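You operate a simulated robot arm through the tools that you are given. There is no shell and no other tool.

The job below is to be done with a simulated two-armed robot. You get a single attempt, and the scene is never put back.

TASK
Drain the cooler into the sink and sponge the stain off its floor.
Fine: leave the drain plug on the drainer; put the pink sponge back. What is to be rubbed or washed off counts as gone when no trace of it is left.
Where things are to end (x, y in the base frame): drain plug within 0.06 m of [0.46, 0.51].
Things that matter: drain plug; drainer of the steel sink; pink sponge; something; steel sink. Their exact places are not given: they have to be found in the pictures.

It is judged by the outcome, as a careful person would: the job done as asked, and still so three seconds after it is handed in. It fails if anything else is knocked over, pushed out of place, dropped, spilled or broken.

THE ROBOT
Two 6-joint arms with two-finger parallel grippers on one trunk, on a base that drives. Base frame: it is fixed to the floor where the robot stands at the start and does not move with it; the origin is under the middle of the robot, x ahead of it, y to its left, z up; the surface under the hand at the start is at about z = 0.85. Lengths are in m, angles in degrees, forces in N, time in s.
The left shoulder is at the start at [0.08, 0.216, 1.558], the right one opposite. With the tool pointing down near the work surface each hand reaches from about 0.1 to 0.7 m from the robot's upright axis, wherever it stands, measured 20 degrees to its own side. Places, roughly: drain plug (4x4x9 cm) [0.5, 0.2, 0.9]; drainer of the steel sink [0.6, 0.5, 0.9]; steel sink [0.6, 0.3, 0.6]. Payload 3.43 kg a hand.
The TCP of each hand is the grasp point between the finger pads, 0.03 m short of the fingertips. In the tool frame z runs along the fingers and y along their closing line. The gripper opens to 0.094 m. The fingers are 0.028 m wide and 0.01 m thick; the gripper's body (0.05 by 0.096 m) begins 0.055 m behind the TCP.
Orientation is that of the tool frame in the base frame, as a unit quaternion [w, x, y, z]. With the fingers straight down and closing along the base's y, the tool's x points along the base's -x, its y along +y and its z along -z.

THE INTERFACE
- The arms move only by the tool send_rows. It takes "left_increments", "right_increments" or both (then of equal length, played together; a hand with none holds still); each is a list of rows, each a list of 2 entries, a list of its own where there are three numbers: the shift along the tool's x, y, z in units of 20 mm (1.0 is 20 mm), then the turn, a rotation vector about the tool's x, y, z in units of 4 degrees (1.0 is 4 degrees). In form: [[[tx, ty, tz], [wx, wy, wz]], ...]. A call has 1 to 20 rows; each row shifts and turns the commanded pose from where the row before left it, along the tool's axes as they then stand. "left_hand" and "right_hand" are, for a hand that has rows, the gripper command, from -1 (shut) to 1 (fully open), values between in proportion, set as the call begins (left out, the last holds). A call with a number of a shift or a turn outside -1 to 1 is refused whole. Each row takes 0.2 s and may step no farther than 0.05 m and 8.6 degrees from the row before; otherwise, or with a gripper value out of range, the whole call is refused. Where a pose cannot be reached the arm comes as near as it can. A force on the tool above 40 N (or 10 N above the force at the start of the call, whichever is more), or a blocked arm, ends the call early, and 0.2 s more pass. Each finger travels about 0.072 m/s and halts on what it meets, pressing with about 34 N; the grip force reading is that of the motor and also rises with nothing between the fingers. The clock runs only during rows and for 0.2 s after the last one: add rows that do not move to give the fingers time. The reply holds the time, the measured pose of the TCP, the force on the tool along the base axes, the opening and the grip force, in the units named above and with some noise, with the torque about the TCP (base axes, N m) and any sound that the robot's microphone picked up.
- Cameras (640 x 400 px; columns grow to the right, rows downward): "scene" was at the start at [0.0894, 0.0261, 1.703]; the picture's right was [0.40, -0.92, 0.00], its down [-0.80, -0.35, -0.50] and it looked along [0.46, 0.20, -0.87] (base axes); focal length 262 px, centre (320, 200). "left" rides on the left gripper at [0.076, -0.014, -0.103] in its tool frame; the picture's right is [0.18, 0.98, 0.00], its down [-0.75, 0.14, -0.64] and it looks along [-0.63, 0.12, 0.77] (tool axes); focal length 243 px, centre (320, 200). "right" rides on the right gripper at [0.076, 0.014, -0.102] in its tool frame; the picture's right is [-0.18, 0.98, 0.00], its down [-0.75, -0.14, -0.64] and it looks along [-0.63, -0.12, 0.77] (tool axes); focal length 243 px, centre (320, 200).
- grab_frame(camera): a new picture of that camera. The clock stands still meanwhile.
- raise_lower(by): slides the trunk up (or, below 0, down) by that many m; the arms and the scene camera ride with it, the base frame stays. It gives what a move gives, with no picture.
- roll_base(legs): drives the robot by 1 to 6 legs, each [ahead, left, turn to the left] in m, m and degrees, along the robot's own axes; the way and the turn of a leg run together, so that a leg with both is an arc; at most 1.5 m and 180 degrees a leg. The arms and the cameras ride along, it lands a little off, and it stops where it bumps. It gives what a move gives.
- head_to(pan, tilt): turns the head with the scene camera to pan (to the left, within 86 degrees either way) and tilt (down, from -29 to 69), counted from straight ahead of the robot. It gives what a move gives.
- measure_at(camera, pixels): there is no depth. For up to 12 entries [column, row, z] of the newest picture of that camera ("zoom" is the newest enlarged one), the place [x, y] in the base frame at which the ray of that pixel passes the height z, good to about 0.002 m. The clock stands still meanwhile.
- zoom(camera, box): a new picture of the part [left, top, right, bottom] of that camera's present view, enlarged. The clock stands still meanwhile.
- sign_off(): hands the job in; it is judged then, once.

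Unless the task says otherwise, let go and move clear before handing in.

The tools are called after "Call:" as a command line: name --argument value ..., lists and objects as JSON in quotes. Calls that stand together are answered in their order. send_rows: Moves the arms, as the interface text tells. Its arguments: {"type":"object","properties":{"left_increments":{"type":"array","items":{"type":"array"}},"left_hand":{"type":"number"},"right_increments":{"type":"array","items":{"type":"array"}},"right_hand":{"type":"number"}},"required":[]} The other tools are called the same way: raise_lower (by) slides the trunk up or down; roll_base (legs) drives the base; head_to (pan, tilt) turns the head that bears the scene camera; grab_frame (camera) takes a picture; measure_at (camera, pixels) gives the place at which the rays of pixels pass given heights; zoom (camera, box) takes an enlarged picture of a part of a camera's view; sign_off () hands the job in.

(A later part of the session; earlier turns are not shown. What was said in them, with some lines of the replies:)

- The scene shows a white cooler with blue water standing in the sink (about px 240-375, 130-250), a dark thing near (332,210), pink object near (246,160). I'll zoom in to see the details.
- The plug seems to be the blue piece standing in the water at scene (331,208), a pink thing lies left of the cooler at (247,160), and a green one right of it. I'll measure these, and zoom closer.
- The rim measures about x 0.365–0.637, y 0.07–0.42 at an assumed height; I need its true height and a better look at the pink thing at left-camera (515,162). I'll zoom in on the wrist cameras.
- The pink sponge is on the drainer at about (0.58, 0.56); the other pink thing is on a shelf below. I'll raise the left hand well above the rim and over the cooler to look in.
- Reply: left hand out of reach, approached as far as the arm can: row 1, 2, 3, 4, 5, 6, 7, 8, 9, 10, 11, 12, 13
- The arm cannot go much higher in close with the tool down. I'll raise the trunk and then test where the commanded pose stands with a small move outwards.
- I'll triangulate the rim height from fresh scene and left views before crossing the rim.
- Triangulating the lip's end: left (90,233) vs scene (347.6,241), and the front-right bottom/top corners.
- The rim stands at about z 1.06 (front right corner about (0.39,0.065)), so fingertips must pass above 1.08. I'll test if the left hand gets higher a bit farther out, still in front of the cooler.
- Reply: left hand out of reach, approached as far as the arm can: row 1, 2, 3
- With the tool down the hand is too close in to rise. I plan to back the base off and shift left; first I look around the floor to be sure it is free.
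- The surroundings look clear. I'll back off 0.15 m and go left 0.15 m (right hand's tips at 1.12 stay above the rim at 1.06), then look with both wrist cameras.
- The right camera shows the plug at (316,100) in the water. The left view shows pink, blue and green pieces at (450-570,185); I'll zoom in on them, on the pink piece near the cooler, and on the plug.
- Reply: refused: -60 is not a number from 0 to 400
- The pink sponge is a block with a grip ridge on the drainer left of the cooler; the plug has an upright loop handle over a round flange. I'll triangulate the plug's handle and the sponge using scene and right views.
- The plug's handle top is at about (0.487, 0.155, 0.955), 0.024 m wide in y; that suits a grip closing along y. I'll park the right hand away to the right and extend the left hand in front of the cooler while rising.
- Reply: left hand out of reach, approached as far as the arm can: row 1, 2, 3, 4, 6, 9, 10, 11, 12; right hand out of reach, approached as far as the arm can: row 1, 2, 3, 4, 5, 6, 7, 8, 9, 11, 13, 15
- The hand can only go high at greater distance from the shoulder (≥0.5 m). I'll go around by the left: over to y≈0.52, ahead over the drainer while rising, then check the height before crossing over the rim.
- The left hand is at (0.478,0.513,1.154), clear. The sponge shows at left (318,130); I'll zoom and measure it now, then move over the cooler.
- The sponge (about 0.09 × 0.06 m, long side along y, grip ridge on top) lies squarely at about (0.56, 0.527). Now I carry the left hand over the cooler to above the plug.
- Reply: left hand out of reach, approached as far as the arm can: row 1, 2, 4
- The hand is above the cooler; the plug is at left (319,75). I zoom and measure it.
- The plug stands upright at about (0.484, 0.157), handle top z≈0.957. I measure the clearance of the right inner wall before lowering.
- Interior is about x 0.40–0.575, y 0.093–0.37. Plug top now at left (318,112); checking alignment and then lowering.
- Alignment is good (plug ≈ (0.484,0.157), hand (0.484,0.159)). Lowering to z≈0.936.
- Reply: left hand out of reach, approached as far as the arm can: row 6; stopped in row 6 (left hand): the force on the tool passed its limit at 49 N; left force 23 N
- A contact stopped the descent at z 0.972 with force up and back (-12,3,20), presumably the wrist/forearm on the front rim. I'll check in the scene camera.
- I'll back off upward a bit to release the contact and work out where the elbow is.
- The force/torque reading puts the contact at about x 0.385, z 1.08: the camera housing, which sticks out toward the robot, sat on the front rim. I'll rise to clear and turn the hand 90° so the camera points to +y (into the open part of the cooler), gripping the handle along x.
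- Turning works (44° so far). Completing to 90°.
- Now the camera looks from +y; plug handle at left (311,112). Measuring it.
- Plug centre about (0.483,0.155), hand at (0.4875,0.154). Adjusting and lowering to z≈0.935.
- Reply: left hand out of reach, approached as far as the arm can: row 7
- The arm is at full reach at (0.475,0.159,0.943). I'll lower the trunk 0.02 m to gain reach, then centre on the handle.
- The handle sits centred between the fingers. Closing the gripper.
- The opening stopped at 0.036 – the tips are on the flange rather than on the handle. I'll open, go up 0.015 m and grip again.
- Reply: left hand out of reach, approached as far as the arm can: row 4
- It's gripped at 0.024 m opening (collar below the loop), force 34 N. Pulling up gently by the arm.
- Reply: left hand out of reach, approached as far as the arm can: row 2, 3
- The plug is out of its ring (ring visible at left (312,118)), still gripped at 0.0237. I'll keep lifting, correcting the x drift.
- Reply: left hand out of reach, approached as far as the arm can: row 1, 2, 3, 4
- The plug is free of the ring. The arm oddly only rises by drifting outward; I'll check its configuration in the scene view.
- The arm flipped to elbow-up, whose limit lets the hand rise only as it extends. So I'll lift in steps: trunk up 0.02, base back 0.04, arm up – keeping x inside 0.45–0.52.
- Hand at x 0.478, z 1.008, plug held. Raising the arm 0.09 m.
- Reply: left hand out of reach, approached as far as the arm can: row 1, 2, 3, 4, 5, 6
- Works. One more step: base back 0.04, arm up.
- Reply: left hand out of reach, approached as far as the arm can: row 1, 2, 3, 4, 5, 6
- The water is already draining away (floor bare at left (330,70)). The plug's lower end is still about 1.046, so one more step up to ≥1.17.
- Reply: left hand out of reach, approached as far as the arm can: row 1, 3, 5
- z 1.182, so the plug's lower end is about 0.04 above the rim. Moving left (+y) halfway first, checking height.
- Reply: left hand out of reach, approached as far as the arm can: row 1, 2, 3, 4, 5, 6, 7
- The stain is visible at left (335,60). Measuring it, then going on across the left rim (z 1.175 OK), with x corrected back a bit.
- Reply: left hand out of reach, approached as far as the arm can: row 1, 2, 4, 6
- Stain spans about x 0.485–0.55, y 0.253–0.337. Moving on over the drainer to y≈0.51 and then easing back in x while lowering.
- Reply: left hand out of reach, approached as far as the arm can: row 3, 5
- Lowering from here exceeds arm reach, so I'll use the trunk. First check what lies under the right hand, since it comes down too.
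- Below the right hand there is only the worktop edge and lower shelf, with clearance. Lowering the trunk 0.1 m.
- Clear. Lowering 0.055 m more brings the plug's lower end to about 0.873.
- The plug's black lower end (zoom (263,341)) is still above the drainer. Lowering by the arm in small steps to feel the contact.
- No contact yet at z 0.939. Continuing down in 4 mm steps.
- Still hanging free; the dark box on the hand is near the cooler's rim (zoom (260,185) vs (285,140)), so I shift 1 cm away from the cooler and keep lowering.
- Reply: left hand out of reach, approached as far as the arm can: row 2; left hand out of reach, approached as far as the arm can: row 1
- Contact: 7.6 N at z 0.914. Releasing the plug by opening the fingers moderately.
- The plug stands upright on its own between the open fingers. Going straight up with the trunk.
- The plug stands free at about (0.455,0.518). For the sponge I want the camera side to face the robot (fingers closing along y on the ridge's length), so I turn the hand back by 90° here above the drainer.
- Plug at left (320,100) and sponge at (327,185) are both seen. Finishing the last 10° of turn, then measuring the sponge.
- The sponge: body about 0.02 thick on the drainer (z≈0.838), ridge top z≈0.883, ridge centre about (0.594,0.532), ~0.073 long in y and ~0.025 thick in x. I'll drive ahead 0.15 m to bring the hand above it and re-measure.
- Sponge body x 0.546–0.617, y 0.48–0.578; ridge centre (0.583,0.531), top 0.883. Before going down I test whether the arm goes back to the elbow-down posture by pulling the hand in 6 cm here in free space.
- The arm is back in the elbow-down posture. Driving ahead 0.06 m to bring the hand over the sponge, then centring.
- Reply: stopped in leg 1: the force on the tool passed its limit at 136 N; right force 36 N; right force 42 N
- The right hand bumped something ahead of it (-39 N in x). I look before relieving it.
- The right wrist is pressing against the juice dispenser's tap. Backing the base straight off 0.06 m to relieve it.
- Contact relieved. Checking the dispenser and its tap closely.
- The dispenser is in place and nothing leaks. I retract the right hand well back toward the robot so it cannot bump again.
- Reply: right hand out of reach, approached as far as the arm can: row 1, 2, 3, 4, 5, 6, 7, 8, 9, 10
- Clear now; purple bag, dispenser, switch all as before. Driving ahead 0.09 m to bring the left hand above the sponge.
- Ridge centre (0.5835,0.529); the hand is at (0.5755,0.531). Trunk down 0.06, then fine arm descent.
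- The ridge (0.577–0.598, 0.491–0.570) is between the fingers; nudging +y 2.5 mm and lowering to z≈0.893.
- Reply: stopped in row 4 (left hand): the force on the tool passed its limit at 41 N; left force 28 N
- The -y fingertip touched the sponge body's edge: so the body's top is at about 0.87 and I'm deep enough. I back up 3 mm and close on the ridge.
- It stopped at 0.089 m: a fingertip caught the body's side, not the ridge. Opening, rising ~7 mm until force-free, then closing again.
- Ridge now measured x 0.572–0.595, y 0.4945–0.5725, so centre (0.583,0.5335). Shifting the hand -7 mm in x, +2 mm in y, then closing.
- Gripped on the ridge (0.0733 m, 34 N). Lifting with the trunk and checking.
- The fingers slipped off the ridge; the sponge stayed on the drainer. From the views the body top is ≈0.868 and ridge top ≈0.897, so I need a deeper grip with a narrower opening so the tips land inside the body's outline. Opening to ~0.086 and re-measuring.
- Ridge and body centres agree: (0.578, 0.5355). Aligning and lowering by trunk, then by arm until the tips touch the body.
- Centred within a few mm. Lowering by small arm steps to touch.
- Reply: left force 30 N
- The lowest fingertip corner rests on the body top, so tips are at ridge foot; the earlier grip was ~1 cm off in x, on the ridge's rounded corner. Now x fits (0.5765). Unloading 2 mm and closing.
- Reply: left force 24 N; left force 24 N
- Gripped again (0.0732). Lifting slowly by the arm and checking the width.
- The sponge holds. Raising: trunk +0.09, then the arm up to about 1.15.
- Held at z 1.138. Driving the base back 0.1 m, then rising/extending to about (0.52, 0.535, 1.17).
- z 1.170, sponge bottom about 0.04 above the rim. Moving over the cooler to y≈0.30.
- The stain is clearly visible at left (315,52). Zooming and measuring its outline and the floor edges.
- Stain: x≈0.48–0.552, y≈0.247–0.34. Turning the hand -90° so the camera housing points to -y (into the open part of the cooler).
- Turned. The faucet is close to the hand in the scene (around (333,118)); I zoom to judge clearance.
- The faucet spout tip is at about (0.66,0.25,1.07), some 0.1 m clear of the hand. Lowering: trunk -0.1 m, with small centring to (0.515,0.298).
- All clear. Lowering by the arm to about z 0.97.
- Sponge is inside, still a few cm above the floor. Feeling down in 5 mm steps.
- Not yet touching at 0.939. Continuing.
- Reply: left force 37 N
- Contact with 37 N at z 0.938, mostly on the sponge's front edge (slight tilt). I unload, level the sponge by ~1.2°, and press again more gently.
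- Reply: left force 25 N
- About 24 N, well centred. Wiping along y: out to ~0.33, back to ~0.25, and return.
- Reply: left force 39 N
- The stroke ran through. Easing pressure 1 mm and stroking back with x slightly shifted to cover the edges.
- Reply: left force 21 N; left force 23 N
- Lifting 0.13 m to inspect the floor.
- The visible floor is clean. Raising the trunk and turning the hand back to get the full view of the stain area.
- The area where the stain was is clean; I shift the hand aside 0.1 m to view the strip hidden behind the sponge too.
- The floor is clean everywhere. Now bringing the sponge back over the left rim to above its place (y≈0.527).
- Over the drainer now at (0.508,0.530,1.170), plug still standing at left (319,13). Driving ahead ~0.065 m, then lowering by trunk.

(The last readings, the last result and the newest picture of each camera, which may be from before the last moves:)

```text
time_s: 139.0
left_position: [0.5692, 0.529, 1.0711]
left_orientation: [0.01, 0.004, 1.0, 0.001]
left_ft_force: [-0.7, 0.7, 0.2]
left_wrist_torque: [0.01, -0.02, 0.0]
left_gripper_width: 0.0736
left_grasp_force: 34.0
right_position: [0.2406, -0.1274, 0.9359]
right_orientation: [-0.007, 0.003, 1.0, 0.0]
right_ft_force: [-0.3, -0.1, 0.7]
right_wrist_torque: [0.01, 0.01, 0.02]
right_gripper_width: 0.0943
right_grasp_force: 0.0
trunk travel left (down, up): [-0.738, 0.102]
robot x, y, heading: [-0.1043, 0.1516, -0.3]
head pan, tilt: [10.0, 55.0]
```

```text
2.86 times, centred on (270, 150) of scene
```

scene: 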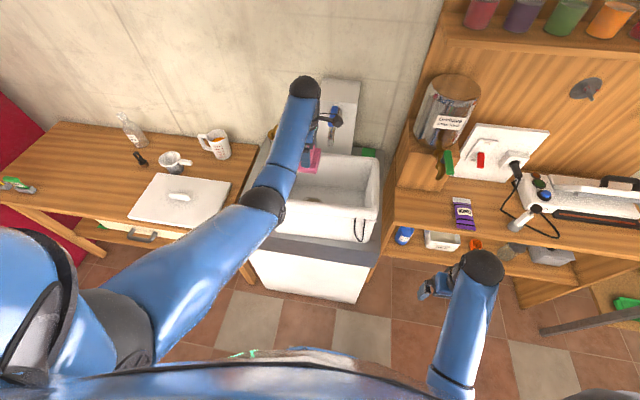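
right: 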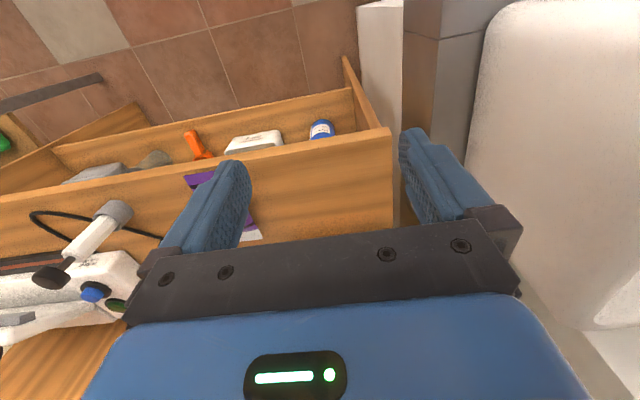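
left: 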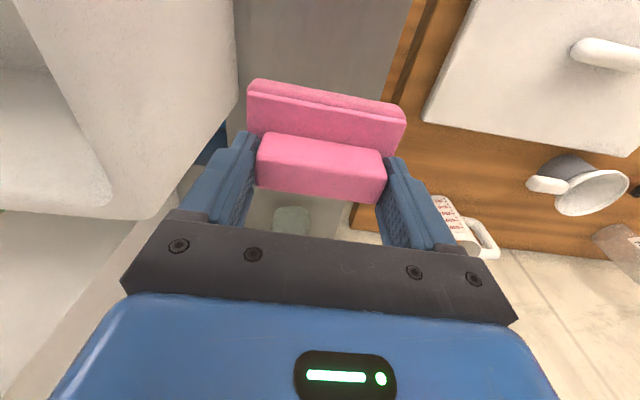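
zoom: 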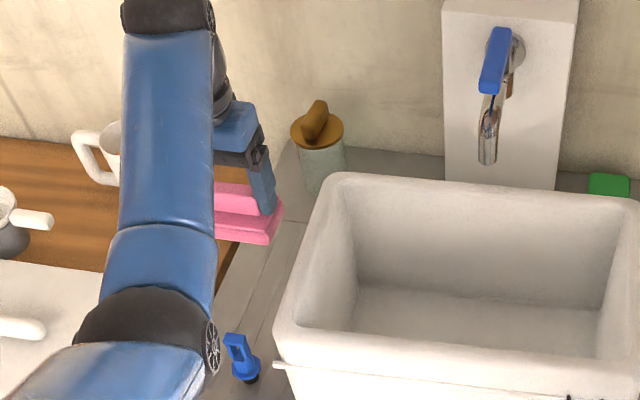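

Aligned at (0.569,0.529). Trunk down 0.03 more, then arm down to ~0.925.

Call:
raise_lower --by -0.03

Call:
send_rows --left_increments '[[[0, 0, 0.8], [0, 0, 0]], [[0, 0, 0.8], [0, 0, 0]], [[0, 0, 0.8], [0, 0, 0]], [[0, 0, 0.8], [0, 0, 0]], [[0, 0, 0.8], [0, 0, 0]], [[0, 0, 0.8], [0, 0, 0]], [[0, 0, 0.6], [0, 0, 0]], [[0, 0, 0.4], [0, 0, 0]], [[0, 0, 0], [0, 0, 0]]]'

Call:
grab_frame --camera "left"

```text
time_s: 139.7
left_position: [0.5716, 0.5294, 1.0412]
left_orientation: [0.01, 0.005, 1.0, 0.0]
left_ft_force: [-0.4, -0.1, -0.3]
left_wrist_torque: [0.03, 0.02, -0.01]
left_gripper_width: 0.0734
left_grasp_force: 34.6
right_position: [0.2418, -0.1292, 0.9051]
right_orientation: [-0.008, 0.003, 1.0, 0.0]
right_ft_force: [0.2, -0.4, 0.6]
right_wrist_torque: [0.01, 0.03, -0.01]
right_gripper_width: 0.0944
right_grasp_force: 0.1
trunk travel left (down, up): [-0.708, 0.132]
robot x, y, heading: [-0.1034, 0.1553, -0.1]
head pan, tilt: [10.0, 55.0]
```

```text
time_s: 141.7
left_position: [0.5727, 0.5293, 0.9241]
left_orientation: [0.01, 0.005, 1.0, 0.0]
left_ft_force: [-0.7, 0.8, -1.5]
left_wrist_torque: [0.02, -0.01, 0.0]
left_gripper_width: 0.0731
left_grasp_force: 33.8
right_position: [0.2417, -0.1276, 0.905]
right_orientation: [-0.007, 0.003, 1.0, 0.0]
right_ft_force: [0.7, 0.1, 0.6]
right_wrist_torque: [-0.01, 0.01, 0.02]
right_gripper_width: 0.0939
right_grasp_force: 0.0
trunk travel left (down, up): [-0.708, 0.132]
robot x, y, heading: [-0.1048, 0.1545, -0.1]
head pan, tilt: [10.0, 55.0]
```

```text
taken
```

left: 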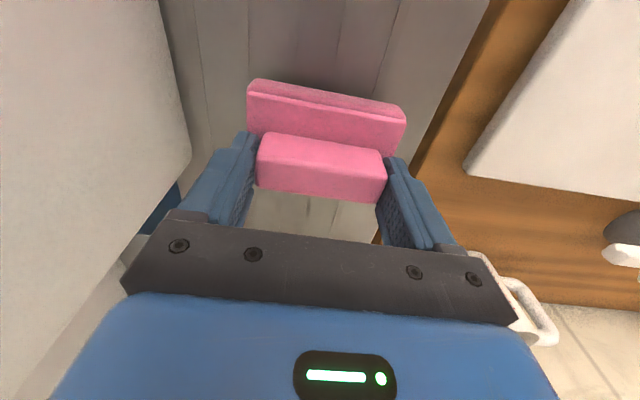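

Lowering the last ~15 mm by feel.

Call:
send_rows --left_increments '[[[0, -0.1, 0.25], [0, 0, 0]], [[0, 0, 0.25], [0, 0, 0]], [[0, 0, 0.2], [0, 0, 0]], [[0, 0, 0], [0, 0, 0]]]'

```text
time_s: 142.7
left_position: [0.5721, 0.5272, 0.9079]
left_orientation: [0.009, 0.004, 1.0, 0.001]
left_ft_force: [0.5, -0.7, -1.2]
left_wrist_torque: [0.0, 0.0, 0.03]
left_gripper_width: 0.0732
left_grasp_force: 34.4
right_position: [0.2425, -0.1293, 0.9047]
right_orientation: [-0.008, 0.003, 1.0, 0.0]
right_ft_force: [0.4, -0.1, 0.4]
right_wrist_torque: [0.03, -0.01, -0.02]
right_gripper_width: 0.0939
right_grasp_force: 0.0
trunk travel left (down, up): [-0.708, 0.132]
robot x, y, heading: [-0.1036, 0.1554, -0.2]
head pan, tilt: [10.0, 55.0]
```

Call:
send_rows --left_increments '[[[0, 0, 0.15], [0, 0, 0]], [[0, 0, 0.1], [0, 0, 0]], [[0, 0, 0], [0, 0, 0]]]'

```text
time_s: 143.5
left_position: [0.5744, 0.5275, 0.908]
left_orientation: [0.012, 0.005, 1.0, 0.001]
left_ft_force: [-0.4, 1.2, 14.3]
left_wrist_torque: [-0.4, 0.49, -0.02]
left_gripper_width: 0.0734
left_grasp_force: 34.1
right_position: [0.2399, -0.128, 0.9047]
right_orientation: [-0.008, 0.003, 1.0, 0.0]
right_ft_force: [-0.1, -0.4, 0.4]
right_wrist_torque: [0.01, 0.01, -0.02]
right_gripper_width: 0.0942
right_grasp_force: 0.0
trunk travel left (down, up): [-0.708, 0.132]
robot x, y, heading: [-0.1073, 0.1522, -0.1]
head pan, tilt: [10.0, 55.0]
```

The sponge rests on the drainer (14 N). Opening, then straight up with the trunk.

Call:
send_rows --left_increments '[[[0, 0, -0.1], [0, 0, 0]], [[0, 0, 0], [0, 0, 0]], [[0, 0, 0], [0, 0, 0]], [[0, 0, 0], [0, 0, 0]]]' --left_hand 0.85

Call:
raise_lower --by 0.12

Call:
grab_frame --camera "left"

Call:
grab_frame --camera "scene"

```text
time_s: 144.5
left_position: [0.5734, 0.5262, 0.9057]
left_orientation: [0.01, 0.005, 1.0, 0.001]
left_ft_force: [0.9, 3.4, 8.0]
left_wrist_torque: [-0.19, 0.1, -0.06]
left_gripper_width: 0.0846
left_grasp_force: 0.1
right_position: [0.2405, -0.1279, 0.9039]
right_orientation: [-0.007, 0.004, 1.0, 0.0]
right_ft_force: [0.5, 0.2, 0.4]
right_wrist_torque: [-0.02, -0.04, 0.01]
right_gripper_width: 0.0939
right_grasp_force: 0.0
trunk travel left (down, up): [-0.708, 0.132]
robot x, y, heading: [-0.1038, 0.154, -0.3]
head pan, tilt: [10.0, 55.0]
```

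```text
time_s: 146.0
left_position: [0.5728, 0.5268, 1.0263]
left_orientation: [0.009, 0.005, 1.0, 0.001]
left_ft_force: [-1.0, -0.2, 0.1]
left_wrist_torque: [-0.03, 0.0, 0.01]
left_gripper_width: 0.0869
left_grasp_force: 0.1
right_position: [0.2418, -0.1268, 1.0242]
right_orientation: [-0.008, 0.003, 1.0, 0.0]
right_ft_force: [0.2, 0.0, 0.1]
right_wrist_torque: [0.02, -0.01, -0.01]
right_gripper_width: 0.0939
right_grasp_force: 0.1
trunk travel left (down, up): [-0.828, 0.012]
robot x, y, heading: [-0.1058, 0.1518, -0.0]
head pan, tilt: [10.0, 55.0]
```

```text
taken
```

left: 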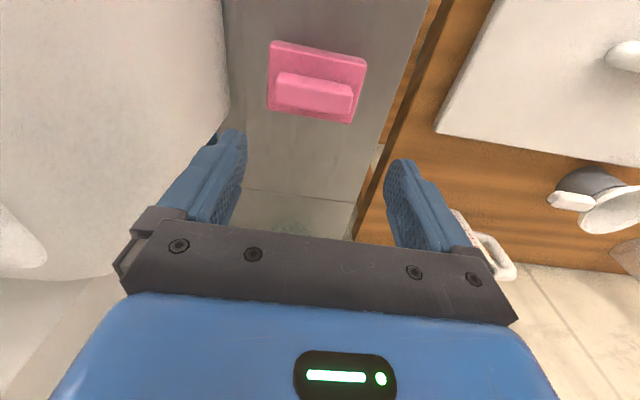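

```text
taken
```

scene: 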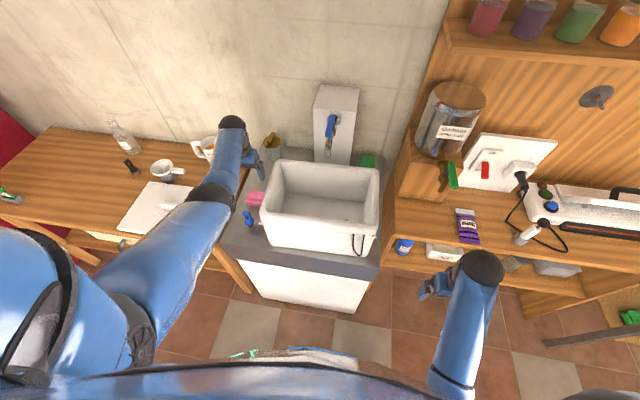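

The sponge lies on the drainer. Checking its position against the original and the plug and cooler floor once more.

Call:
measure_at --camera "left" --pixels '[[270, 42, 0.858], [367, 61, 0.858], [267, 108, 0.838], [352, 124, 0.838]]'

Call:
zoom --camera "scene" --box '[225, 140, 305, 240]'

Call:
zoom --camera "scene" --box '[260, 150, 385, 260]'

```text
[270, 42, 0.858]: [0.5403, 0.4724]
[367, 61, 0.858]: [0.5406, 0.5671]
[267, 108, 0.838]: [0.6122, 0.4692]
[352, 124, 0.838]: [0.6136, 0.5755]
```

```text
4.00 times, centred on (265, 190) of scene
```

zoom: 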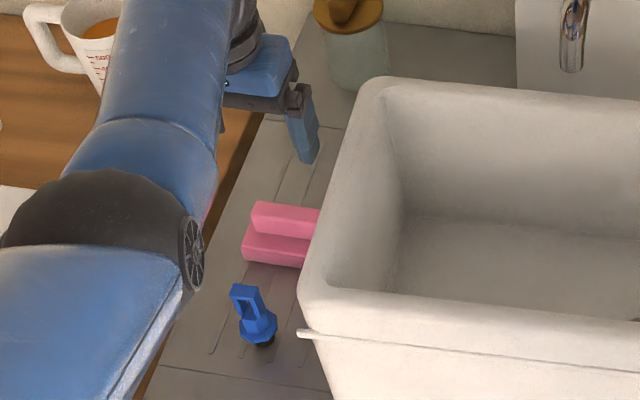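

```text
3.64 times, centred on (322, 205) of scene
```

zoom: 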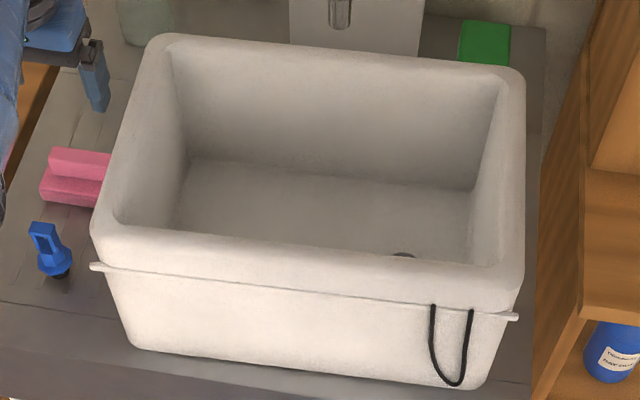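

Sponge is within about 8 mm of its original spot, plug stands at about (0.455,0.518), cooler empty and clean. Raising the hand clear and a last look at the dispenser.

Call:
send_rows --left_increments '[[[0, 0, -0.8], [0, 0, 0]], [[0, 0, -0.8], [0, 0, 0]], [[0, 0, -0.8], [0, 0, 0]], [[0, 0, -0.8], [0, 0, 0]], [[0, 0, -0.8], [0, 0, 0]], [[0, 0, 0], [0, 0, 0]]]'

Call:
zoom --camera "scene" --box '[390, 70, 490, 230]'

Call:
zoom --camera "scene" --box '[225, 180, 275, 230]'

```text
time_s: 147.4
left_position: [0.5732, 0.5272, 1.1068]
left_orientation: [0.009, 0.004, 1.0, 0.001]
left_ft_force: [-0.4, -0.4, -0.4]
left_wrist_torque: [-0.02, 0.0, -0.01]
left_gripper_width: 0.087
left_grasp_force: 0.0
right_position: [0.2423, -0.1275, 1.0253]
right_orientation: [-0.007, 0.003, 1.0, 0.0]
right_ft_force: [-1.2, 0.6, -0.2]
right_wrist_torque: [0.01, -0.04, -0.03]
right_gripper_width: 0.0942
right_grasp_force: 0.1
trunk travel left (down, up): [-0.828, 0.012]
robot x, y, heading: [-0.1037, 0.1497, -0.3]
head pan, tilt: [10.0, 55.0]
```

```text
2.50 times, centred on (440, 150) of scene
```

zoom: 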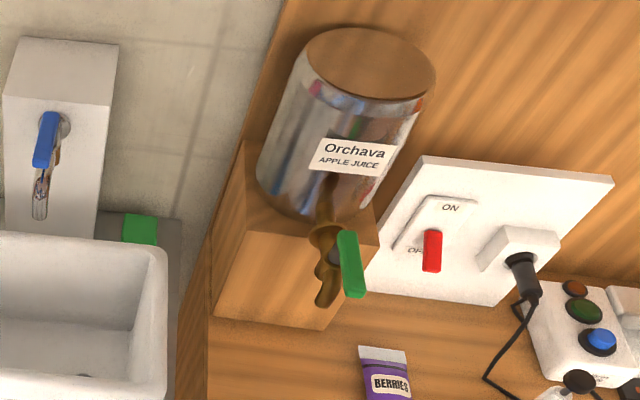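

```text
8.00 times, centred on (250, 205) of scene
```

zoom: 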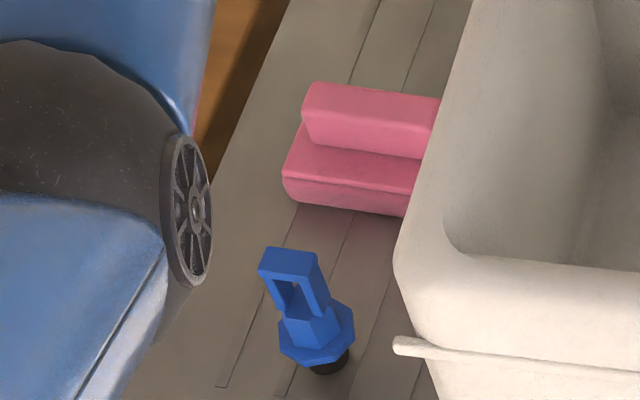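

The latest pictures show the plug standing on the drainer, the sponge back in its place, the cooler empty with no stain left, and the juice dispenser undisturbed and not leaking. Both hands are empty and clear, so I hand in.

Call:
sign_off

```text
The job is handed in.
```

The cooler is drained, its floor is clean, and I've handed the job in. No result has come back yet.

- **Plug:** it stands upright on the drainer at about (0.455, 0.518), within the 0.06 m allowed.
- **Stain:** I wiped it off with the pink sponge. Views from two angles afterwards showed no trace left on the cooler floor.
- **Sponge:** it is back on the drainer, about 1 cm from where it started.

**Contacts along the way:**
- **Juice dispenser:** while I was driving forward, the right hand hit it at its tap with a peak force of 136 N. I backed off at once; the dispenser looked in place and nothing was leaking, then or at the end.
- **Cooler rim:** the left hand pressed on the front rim once, at 49 N. The cooler did not appear to move.
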